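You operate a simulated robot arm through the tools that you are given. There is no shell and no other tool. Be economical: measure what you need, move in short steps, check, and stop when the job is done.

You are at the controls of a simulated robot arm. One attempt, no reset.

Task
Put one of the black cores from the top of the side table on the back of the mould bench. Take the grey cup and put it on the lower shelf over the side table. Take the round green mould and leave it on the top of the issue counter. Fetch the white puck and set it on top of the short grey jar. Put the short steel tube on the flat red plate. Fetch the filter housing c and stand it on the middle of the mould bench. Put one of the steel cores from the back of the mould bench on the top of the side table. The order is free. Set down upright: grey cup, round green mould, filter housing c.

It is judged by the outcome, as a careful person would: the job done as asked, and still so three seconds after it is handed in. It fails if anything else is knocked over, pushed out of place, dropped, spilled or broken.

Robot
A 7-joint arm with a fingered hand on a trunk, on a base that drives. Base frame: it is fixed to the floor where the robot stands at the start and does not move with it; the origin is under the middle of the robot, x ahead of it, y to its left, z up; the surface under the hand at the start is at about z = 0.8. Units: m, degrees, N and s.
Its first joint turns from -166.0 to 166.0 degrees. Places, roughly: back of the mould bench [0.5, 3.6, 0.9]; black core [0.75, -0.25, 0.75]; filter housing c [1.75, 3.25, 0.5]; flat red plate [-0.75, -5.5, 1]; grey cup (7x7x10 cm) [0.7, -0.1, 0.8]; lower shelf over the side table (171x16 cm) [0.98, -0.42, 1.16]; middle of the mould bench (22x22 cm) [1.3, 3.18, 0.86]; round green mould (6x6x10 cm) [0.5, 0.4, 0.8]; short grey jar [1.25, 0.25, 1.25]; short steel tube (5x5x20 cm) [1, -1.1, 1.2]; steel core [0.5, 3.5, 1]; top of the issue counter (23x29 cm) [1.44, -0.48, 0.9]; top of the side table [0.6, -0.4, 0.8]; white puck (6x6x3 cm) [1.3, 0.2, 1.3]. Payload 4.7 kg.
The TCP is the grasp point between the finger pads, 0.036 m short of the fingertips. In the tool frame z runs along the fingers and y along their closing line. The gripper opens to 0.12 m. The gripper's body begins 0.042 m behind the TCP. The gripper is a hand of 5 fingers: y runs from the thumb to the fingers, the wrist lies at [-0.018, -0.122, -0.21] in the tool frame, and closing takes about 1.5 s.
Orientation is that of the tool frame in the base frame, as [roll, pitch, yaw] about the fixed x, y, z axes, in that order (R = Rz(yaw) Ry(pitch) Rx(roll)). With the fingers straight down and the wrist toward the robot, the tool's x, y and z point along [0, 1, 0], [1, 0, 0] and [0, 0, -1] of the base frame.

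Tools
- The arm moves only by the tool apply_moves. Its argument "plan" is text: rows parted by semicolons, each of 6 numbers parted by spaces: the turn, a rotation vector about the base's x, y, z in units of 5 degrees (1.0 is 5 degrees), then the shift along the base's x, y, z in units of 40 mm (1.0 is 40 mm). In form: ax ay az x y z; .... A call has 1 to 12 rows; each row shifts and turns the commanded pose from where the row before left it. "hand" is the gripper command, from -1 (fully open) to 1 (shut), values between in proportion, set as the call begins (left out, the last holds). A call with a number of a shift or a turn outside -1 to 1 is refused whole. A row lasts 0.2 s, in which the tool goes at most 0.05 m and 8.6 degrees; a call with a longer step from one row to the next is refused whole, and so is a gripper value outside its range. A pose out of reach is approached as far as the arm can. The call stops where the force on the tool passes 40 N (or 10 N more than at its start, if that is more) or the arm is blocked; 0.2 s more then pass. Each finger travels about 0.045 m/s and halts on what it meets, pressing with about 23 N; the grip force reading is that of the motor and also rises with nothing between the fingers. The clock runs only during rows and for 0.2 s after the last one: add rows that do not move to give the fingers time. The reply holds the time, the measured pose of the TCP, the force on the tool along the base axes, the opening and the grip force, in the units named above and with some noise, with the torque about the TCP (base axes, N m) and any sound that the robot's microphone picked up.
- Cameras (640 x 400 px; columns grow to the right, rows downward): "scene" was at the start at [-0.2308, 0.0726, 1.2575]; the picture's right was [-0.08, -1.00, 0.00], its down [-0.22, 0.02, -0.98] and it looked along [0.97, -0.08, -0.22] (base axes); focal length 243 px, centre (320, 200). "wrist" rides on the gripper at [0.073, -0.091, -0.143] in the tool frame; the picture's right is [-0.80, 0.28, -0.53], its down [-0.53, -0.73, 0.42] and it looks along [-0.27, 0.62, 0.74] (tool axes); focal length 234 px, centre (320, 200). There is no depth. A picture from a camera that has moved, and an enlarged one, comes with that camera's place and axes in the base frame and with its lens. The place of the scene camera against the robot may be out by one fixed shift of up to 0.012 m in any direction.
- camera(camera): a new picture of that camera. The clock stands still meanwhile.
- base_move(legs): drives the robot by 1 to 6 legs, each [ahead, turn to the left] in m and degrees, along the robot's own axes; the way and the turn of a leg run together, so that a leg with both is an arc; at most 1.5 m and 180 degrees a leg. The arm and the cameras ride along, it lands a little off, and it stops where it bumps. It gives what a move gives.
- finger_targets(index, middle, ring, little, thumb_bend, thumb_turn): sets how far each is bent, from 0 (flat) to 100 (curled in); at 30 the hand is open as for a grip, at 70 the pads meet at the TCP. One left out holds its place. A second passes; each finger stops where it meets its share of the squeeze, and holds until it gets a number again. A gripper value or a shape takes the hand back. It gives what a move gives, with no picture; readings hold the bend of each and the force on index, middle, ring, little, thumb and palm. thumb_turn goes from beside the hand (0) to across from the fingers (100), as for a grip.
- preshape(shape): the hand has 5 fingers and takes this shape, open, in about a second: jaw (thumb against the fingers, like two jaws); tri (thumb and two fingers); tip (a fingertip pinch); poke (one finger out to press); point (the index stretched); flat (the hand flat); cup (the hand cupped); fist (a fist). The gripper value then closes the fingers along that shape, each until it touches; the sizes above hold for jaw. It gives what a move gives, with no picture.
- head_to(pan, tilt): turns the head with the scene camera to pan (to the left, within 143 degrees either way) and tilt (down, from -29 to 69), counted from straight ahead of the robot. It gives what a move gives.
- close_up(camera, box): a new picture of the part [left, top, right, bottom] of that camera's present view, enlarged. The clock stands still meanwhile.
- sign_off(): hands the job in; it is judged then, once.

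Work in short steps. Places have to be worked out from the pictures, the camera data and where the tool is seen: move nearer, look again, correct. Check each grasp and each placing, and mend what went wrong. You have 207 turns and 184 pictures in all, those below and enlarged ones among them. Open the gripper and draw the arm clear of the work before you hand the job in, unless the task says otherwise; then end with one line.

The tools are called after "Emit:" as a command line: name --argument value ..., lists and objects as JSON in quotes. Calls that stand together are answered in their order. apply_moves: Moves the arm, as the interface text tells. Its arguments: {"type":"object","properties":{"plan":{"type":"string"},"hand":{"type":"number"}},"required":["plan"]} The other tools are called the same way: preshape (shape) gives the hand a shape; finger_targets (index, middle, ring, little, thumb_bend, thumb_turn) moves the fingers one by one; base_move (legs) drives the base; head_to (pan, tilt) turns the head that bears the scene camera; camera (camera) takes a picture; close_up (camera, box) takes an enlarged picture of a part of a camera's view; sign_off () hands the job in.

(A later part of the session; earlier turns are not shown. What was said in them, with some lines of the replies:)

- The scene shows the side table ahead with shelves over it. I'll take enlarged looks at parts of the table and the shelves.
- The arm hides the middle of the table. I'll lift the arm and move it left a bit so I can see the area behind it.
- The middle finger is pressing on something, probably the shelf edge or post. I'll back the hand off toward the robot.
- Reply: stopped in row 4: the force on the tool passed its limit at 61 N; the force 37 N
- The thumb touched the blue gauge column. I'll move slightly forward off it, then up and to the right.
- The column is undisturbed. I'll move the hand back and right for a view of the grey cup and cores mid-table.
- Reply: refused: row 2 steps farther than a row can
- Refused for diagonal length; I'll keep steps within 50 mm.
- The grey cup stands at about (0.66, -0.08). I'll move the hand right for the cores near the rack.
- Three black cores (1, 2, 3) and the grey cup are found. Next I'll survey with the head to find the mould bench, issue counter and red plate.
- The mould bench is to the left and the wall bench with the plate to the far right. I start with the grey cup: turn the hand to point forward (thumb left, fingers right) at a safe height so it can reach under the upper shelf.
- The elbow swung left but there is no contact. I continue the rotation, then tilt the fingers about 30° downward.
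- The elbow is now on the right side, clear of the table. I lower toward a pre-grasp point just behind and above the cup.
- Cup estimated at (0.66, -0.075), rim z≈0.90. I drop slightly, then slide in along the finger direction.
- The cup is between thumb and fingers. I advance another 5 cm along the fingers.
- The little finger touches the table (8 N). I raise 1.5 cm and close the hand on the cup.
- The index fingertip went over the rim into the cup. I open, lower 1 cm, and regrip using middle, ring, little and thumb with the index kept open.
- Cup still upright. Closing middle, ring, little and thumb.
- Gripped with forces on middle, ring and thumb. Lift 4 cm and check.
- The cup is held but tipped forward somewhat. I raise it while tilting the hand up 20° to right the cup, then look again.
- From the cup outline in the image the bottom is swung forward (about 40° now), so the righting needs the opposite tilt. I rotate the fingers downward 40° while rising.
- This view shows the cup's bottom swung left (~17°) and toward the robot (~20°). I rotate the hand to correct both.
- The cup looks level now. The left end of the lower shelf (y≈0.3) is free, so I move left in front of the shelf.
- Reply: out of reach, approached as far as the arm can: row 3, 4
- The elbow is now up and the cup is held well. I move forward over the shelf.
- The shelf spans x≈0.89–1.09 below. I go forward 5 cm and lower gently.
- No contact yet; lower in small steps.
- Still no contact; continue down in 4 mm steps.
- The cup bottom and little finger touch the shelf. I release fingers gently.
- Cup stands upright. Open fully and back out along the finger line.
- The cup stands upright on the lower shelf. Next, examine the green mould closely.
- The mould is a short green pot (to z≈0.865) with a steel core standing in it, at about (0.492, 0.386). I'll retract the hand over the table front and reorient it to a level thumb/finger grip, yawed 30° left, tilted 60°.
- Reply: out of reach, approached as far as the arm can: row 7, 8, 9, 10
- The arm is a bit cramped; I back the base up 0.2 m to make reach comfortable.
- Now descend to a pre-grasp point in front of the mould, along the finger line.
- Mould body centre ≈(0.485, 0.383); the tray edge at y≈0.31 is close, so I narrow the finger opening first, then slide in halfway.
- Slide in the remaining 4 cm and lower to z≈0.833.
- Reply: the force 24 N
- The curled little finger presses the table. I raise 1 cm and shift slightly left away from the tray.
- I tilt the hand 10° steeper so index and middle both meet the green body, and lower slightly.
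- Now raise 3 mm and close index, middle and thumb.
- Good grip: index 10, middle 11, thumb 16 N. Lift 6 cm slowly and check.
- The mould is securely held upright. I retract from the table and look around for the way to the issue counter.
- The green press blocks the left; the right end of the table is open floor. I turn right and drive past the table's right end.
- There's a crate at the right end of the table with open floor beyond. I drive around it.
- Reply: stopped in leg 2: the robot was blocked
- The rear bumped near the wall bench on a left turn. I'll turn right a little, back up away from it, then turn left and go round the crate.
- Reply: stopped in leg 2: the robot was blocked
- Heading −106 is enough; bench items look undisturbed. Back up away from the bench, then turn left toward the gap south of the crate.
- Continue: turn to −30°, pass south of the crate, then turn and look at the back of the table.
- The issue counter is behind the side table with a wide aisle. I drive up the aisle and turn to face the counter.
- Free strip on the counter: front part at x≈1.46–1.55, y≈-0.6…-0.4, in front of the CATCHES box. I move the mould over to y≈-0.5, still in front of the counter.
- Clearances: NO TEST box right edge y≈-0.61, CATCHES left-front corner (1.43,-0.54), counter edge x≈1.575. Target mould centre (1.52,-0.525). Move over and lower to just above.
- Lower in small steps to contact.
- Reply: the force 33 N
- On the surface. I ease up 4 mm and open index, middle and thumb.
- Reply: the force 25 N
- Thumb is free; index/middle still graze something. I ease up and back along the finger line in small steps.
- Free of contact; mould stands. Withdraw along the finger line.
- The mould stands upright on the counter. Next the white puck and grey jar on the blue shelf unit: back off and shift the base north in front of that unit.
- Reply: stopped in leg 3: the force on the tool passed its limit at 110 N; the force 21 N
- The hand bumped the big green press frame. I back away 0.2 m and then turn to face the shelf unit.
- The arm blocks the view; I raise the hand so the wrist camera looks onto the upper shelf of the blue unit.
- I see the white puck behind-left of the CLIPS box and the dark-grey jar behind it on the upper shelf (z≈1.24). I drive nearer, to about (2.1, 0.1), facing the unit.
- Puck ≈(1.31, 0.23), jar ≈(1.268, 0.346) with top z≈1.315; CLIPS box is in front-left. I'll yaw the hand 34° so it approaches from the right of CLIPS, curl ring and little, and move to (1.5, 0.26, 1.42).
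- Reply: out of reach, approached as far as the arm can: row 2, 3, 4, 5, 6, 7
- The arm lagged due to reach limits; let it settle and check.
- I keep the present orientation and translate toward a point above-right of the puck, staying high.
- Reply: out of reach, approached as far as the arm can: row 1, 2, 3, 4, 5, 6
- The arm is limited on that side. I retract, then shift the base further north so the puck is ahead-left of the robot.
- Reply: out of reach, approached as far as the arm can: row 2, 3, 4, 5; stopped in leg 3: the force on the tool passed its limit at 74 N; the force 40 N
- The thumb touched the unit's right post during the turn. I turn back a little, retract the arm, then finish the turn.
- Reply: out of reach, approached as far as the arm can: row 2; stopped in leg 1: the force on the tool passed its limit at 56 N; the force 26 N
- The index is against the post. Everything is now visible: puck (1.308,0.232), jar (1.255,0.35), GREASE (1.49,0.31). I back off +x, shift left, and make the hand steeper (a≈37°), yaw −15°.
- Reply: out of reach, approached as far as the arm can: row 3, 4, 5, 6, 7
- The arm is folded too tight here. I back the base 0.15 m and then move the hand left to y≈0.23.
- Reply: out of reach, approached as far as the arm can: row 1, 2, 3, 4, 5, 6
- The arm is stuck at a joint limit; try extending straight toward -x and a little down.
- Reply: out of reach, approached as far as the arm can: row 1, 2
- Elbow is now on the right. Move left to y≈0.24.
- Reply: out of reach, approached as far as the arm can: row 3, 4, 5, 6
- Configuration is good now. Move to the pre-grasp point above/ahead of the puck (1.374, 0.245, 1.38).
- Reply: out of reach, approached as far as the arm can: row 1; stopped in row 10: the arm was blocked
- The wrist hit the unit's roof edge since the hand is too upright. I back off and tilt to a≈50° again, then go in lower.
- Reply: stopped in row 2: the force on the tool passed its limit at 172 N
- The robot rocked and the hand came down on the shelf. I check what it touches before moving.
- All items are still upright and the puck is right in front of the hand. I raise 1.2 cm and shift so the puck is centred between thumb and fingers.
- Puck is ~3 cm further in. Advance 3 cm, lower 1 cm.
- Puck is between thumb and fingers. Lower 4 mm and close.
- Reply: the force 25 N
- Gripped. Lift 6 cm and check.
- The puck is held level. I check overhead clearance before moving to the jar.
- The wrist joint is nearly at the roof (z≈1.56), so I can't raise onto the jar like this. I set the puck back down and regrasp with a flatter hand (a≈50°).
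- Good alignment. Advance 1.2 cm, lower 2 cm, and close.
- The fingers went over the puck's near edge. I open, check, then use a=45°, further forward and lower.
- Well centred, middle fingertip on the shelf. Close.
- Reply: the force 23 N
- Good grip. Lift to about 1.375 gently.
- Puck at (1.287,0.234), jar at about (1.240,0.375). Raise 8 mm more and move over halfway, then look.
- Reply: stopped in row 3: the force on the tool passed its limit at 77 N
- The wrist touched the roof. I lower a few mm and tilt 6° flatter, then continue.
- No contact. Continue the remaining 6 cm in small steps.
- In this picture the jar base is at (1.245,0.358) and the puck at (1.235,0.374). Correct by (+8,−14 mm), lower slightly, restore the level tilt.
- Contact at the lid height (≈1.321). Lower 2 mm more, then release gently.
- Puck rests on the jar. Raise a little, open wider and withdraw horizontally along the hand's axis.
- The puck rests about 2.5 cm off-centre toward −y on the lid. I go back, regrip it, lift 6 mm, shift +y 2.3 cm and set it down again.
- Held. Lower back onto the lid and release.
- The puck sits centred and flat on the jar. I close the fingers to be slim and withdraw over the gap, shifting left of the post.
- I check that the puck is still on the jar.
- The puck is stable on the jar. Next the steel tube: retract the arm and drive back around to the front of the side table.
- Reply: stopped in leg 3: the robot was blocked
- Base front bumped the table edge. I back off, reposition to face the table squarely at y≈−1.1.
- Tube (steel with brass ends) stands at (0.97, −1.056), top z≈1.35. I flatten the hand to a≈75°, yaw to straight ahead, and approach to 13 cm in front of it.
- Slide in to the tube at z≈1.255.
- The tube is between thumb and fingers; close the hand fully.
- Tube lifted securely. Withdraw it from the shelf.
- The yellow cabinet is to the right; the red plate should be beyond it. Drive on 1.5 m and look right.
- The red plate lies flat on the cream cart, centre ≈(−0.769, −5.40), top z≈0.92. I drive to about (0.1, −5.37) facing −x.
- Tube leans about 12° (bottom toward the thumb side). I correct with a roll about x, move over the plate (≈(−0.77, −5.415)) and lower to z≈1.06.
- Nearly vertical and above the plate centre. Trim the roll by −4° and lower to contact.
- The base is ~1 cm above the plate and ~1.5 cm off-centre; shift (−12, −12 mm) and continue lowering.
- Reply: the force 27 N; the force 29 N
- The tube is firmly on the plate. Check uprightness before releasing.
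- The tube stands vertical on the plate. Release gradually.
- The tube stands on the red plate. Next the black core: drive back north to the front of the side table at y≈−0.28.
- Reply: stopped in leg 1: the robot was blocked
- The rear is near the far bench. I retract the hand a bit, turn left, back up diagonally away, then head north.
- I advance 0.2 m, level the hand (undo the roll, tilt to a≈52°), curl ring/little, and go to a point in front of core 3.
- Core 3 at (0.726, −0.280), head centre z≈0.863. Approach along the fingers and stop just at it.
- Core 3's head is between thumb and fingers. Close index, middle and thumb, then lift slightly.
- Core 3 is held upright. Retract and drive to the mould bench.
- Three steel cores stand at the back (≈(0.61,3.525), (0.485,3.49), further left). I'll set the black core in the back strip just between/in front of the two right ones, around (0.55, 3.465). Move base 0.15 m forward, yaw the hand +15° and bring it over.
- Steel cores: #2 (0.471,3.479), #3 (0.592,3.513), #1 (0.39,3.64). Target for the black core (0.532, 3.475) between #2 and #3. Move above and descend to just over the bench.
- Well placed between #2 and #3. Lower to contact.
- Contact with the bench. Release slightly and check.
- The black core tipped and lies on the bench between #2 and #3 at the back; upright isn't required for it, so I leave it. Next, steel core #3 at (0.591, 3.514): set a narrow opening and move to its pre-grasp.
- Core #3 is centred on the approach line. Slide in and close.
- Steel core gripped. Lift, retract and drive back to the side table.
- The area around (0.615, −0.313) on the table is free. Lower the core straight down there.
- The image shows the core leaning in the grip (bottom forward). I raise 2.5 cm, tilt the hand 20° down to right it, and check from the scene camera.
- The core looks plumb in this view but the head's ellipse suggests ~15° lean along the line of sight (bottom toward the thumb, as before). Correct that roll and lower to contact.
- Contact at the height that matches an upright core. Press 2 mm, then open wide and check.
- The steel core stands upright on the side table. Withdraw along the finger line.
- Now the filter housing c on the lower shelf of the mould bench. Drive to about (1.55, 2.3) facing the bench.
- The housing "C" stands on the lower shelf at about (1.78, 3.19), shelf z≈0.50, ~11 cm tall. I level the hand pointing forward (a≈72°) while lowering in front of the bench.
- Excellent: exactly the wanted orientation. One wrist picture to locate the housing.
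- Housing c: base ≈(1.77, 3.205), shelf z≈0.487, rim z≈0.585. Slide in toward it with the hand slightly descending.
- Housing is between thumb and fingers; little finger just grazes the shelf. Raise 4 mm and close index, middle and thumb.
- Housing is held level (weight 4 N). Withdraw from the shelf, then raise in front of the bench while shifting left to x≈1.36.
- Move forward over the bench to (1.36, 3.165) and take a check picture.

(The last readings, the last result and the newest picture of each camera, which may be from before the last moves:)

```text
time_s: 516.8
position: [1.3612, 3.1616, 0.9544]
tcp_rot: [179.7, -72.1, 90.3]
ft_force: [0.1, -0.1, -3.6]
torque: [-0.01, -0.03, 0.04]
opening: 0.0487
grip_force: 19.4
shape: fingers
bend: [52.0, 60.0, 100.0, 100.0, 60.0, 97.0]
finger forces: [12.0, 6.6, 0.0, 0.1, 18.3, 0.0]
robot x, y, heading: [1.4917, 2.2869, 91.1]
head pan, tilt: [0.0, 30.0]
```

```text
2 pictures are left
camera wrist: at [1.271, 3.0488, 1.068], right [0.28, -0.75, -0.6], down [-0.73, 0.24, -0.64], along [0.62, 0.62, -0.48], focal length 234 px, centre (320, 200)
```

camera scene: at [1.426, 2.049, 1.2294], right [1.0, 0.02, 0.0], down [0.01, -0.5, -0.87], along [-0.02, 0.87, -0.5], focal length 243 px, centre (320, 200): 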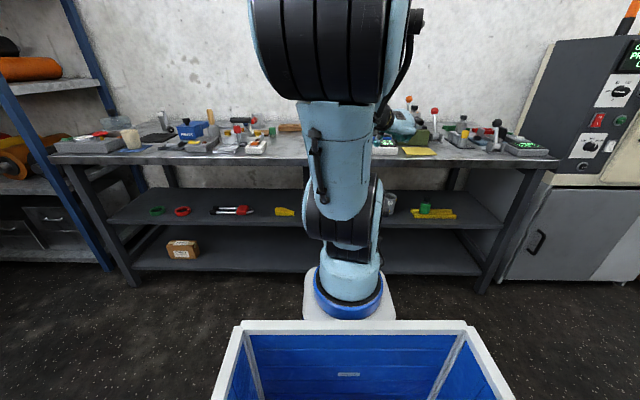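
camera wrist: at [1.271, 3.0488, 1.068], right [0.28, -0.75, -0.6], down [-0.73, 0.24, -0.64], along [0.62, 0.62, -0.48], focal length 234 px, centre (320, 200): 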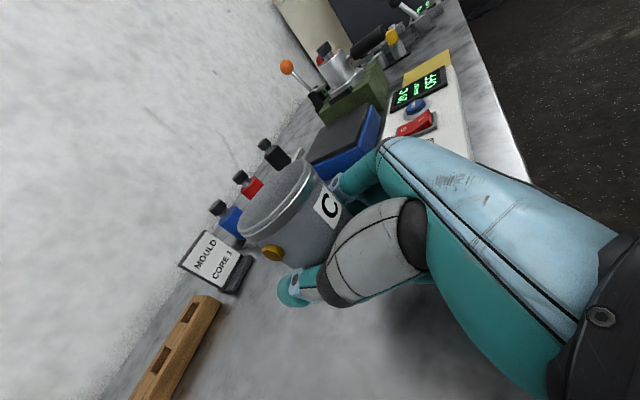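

The spot below is clear metal. Lower to contact (expected TCP z≈0.901).

Emit:
apply_moves --plan "0 0 0 0 0 -.5;0 0 0 0 0 -.4;0 0 0 0 0 -.15;0 0 0 0 0 0"

Emit:
apply_moves --plan "0 0 0 0 0 -.1;0 0 0 0 0 -.05;0 0 0 0 0 0"

Emit:
apply_moves --plan "0 0 0 0 0 -.1;0 0 0 0 0 0"

```text
time_s: 517.8
position: [1.3613, 3.1632, 0.9119]
tcp_rot: [179.9, -72.2, 90.0]
ft_force: [-0.2, -1.4, -2.3]
torque: [0.03, -0.06, -0.04]
opening: 0.0485
grip_force: 18.6
shape: fingers
bend: [52.0, 60.0, 100.0, 100.0, 60.0, 97.0]
finger forces: [11.9, 6.8, 0.0, 0.0, 18.3, 0.1]
robot x, y, heading: [1.4964, 2.2908, 91.2]
head pan, tilt: [0.0, 30.0]
```

```text
time_s: 518.6
position: [1.3622, 3.1625, 0.9091]
tcp_rot: [179.9, -72.2, 90.1]
ft_force: [-0.5, -3.4, 20.4]
torque: [0.26, -0.33, 0.03]
opening: 0.0483
grip_force: 19.0
shape: fingers
bend: [52.0, 60.0, 100.0, 100.0, 60.0, 95.0]
finger forces: [10.8, 6.6, 0.0, 2.1, 18.5, 0.0]
robot x, y, heading: [1.4928, 2.2908, 91.3]
head pan, tilt: [0.0, 30.0]
```

```text
time_s: 519.3
position: [1.3603, 3.1639, 0.9065]
tcp_rot: [-179.9, -72.6, 90.0]
ft_force: [-0.1, -3.9, 14.9]
torque: [-0.13, -0.26, 0.01]
opening: 0.0477
grip_force: 22.2
shape: fingers
bend: [52.0, 60.0, 100.0, 100.0, 60.0, 95.0]
finger forces: [11.3, 6.8, 0.0, 6.6, 18.8, 0.0]
robot x, y, heading: [1.4969, 2.2914, 91.1]
head pan, tilt: [0.0, 30.0]
stopped in row 2: the force on the tool passed its limit at 41 N (the readings are from after the stop); the commanded pose is now the measured one
```

On the bench. Release gently and open wide.

Emit:
finger_targets --index 44 --middle 48 --thumb_bend 48

Emit:
apply_moves --plan "0 0 0 0 0 .08;0 0 0 0 0 0"

Emit:
finger_targets --index 32 --middle 32 --thumb_bend 32

Emit:
apply_moves --plan "0 0 0 0 -.4 .12;0 0 0 0 -.5 .16;0 0 0 0 -.8 .25;0 0 0 0 -.9 .3;0 0 0 0 -.9 .3;0 0 0 0 -.9 .3;0 0 0 0 0 0"

Emit:
camera --camera "wrist"

```text
time_s: 520.3
position: [1.3622, 3.1629, 0.9052]
tcp_rot: [-179.9, -72.4, 89.9]
ft_force: [-0.4, -0.4, 16.8]
torque: [-0.76, -0.18, -0.01]
opening: 0.0744
grip_force: 8.5
shape: fingers
bend: [44.0, 48.0, 100.0, 100.0, 48.0, 97.0]
finger forces: [0.0, 0.0, 0.1, 17.3, 0.0, 0.1]
robot x, y, heading: [1.4963, 2.2877, 91.4]
head pan, tilt: [0.0, 30.0]
```

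```text
time_s: 520.9
position: [1.3616, 3.1637, 0.907]
tcp_rot: [-179.7, -72.3, 89.8]
ft_force: [-0.2, 2.4, 4.5]
torque: [-0.09, -0.01, 0.01]
opening: 0.0743
grip_force: 2.2
shape: fingers
bend: [44.0, 48.0, 100.0, 100.0, 48.0, 97.0]
finger forces: [0.0, 0.0, 0.0, 4.6, 0.0, 0.0]
robot x, y, heading: [1.4953, 2.2887, 91.3]
head pan, tilt: [0.0, 30.0]
```

```text
time_s: 521.9
position: [1.3612, 3.1633, 0.9084]
tcp_rot: [180.0, -72.3, 90.0]
ft_force: [-0.4, 0.5, 2.6]
torque: [-0.07, -0.04, -0.04]
opening: 0.1162
grip_force: 0.9
shape: fingers
bend: [32.0, 32.0, 100.0, 100.0, 32.0, 97.0]
finger forces: [0.0, 0.2, 0.1, 2.2, 0.0, 0.0]
robot x, y, heading: [1.4954, 2.2867, 91.5]
head pan, tilt: [0.0, 30.0]
```

```text
time_s: 523.5
position: [1.3602, 2.9885, 0.9669]
tcp_rot: [179.9, -72.3, 90.0]
ft_force: [0.9, 0.6, 0.4]
torque: [-0.01, -0.01, 0.04]
opening: 0.1163
grip_force: 0.1
shape: fingers
bend: [32.0, 32.0, 100.0, 100.0, 32.0, 97.0]
finger forces: [0.0, 0.0, 0.1, 0.0, 0.0, 0.0]
robot x, y, heading: [1.4961, 2.2895, 90.9]
head pan, tilt: [0.0, 30.0]
```

```text
1 pictures are left
camera wrist: at [1.2699, 2.8748, 1.0804], right [0.28, -0.74, -0.61], down [-0.73, 0.24, -0.64], along [0.62, 0.62, -0.48], focal length 234 px, centre (320, 200)
```

wrist: 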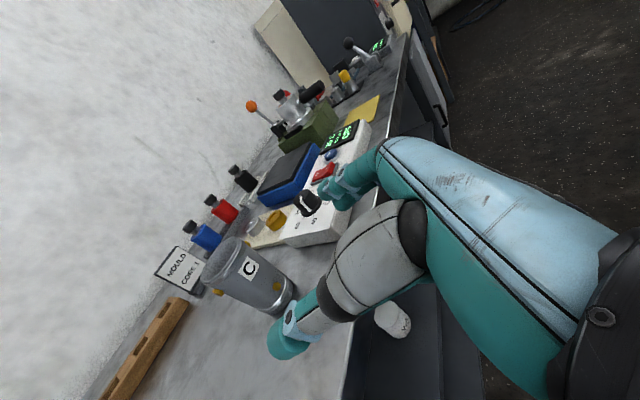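

Housing c stands upright mid-bench at (1.36, 3.18). Retract the arm clear and open the hand.

Emit:
apply_moves --plan "0 0 0 0 -.8 .5;0 0 0 0 -.8 .5;0 0 0 0 -.5 .5;0 0 0 0 0 0;0 0 0 0 0 0;0 0 0 0 0 0" --hand -1

Emit:
base_move --legs '[[-0.1, 0]]'

```text
time_s: 524.9
position: [1.3618, 2.9034, 1.0263]
tcp_rot: [-179.9, -72.4, 89.9]
ft_force: [-0.6, -0.7, 0.1]
torque: [0.01, -0.02, -0.01]
opening: 0.1194
grip_force: 0.0
shape: jaw
bend: [30.0, 30.0, 30.0, 30.0, 30.0, 98.0]
finger forces: [0.1, 0.1, 0.1, 0.0, 0.0, 0.0]
robot x, y, heading: [1.4979, 2.2931, 91.3]
head pan, tilt: [0.0, 30.0]
```

```text
time_s: 526.1
position: [1.3621, 2.801, 1.0258]
tcp_rot: [-179.8, -72.4, 90.0]
ft_force: [-0.7, -0.7, -0.5]
torque: [0.03, 0.01, -0.04]
opening: 0.1196
grip_force: 0.1
shape: jaw
bend: [30.0, 30.0, 30.0, 30.0, 30.0, 98.0]
finger forces: [0.1, 0.0, 0.1, 0.1, 0.0, 0.1]
robot x, y, heading: [1.4977, 2.1871, 91.3]
head pan, tilt: [0.0, 30.0]
```

All items are placed and the arm is clear; I hand the job in.

Emit:
sign_off

```text
The job is handed in.
```

I placed all seven items and handed the job in. The grey cup, round green mould and filter housing c are all upright. The black core tipped over when I released it and lies on its side at the back of the mould bench. On the way, the hand or base also bumped the green press, the blue shelf unit, the wall bench and a few other fixtures. Nothing looked moved wherever I checked, but I didn't look back at the press or the far bench.
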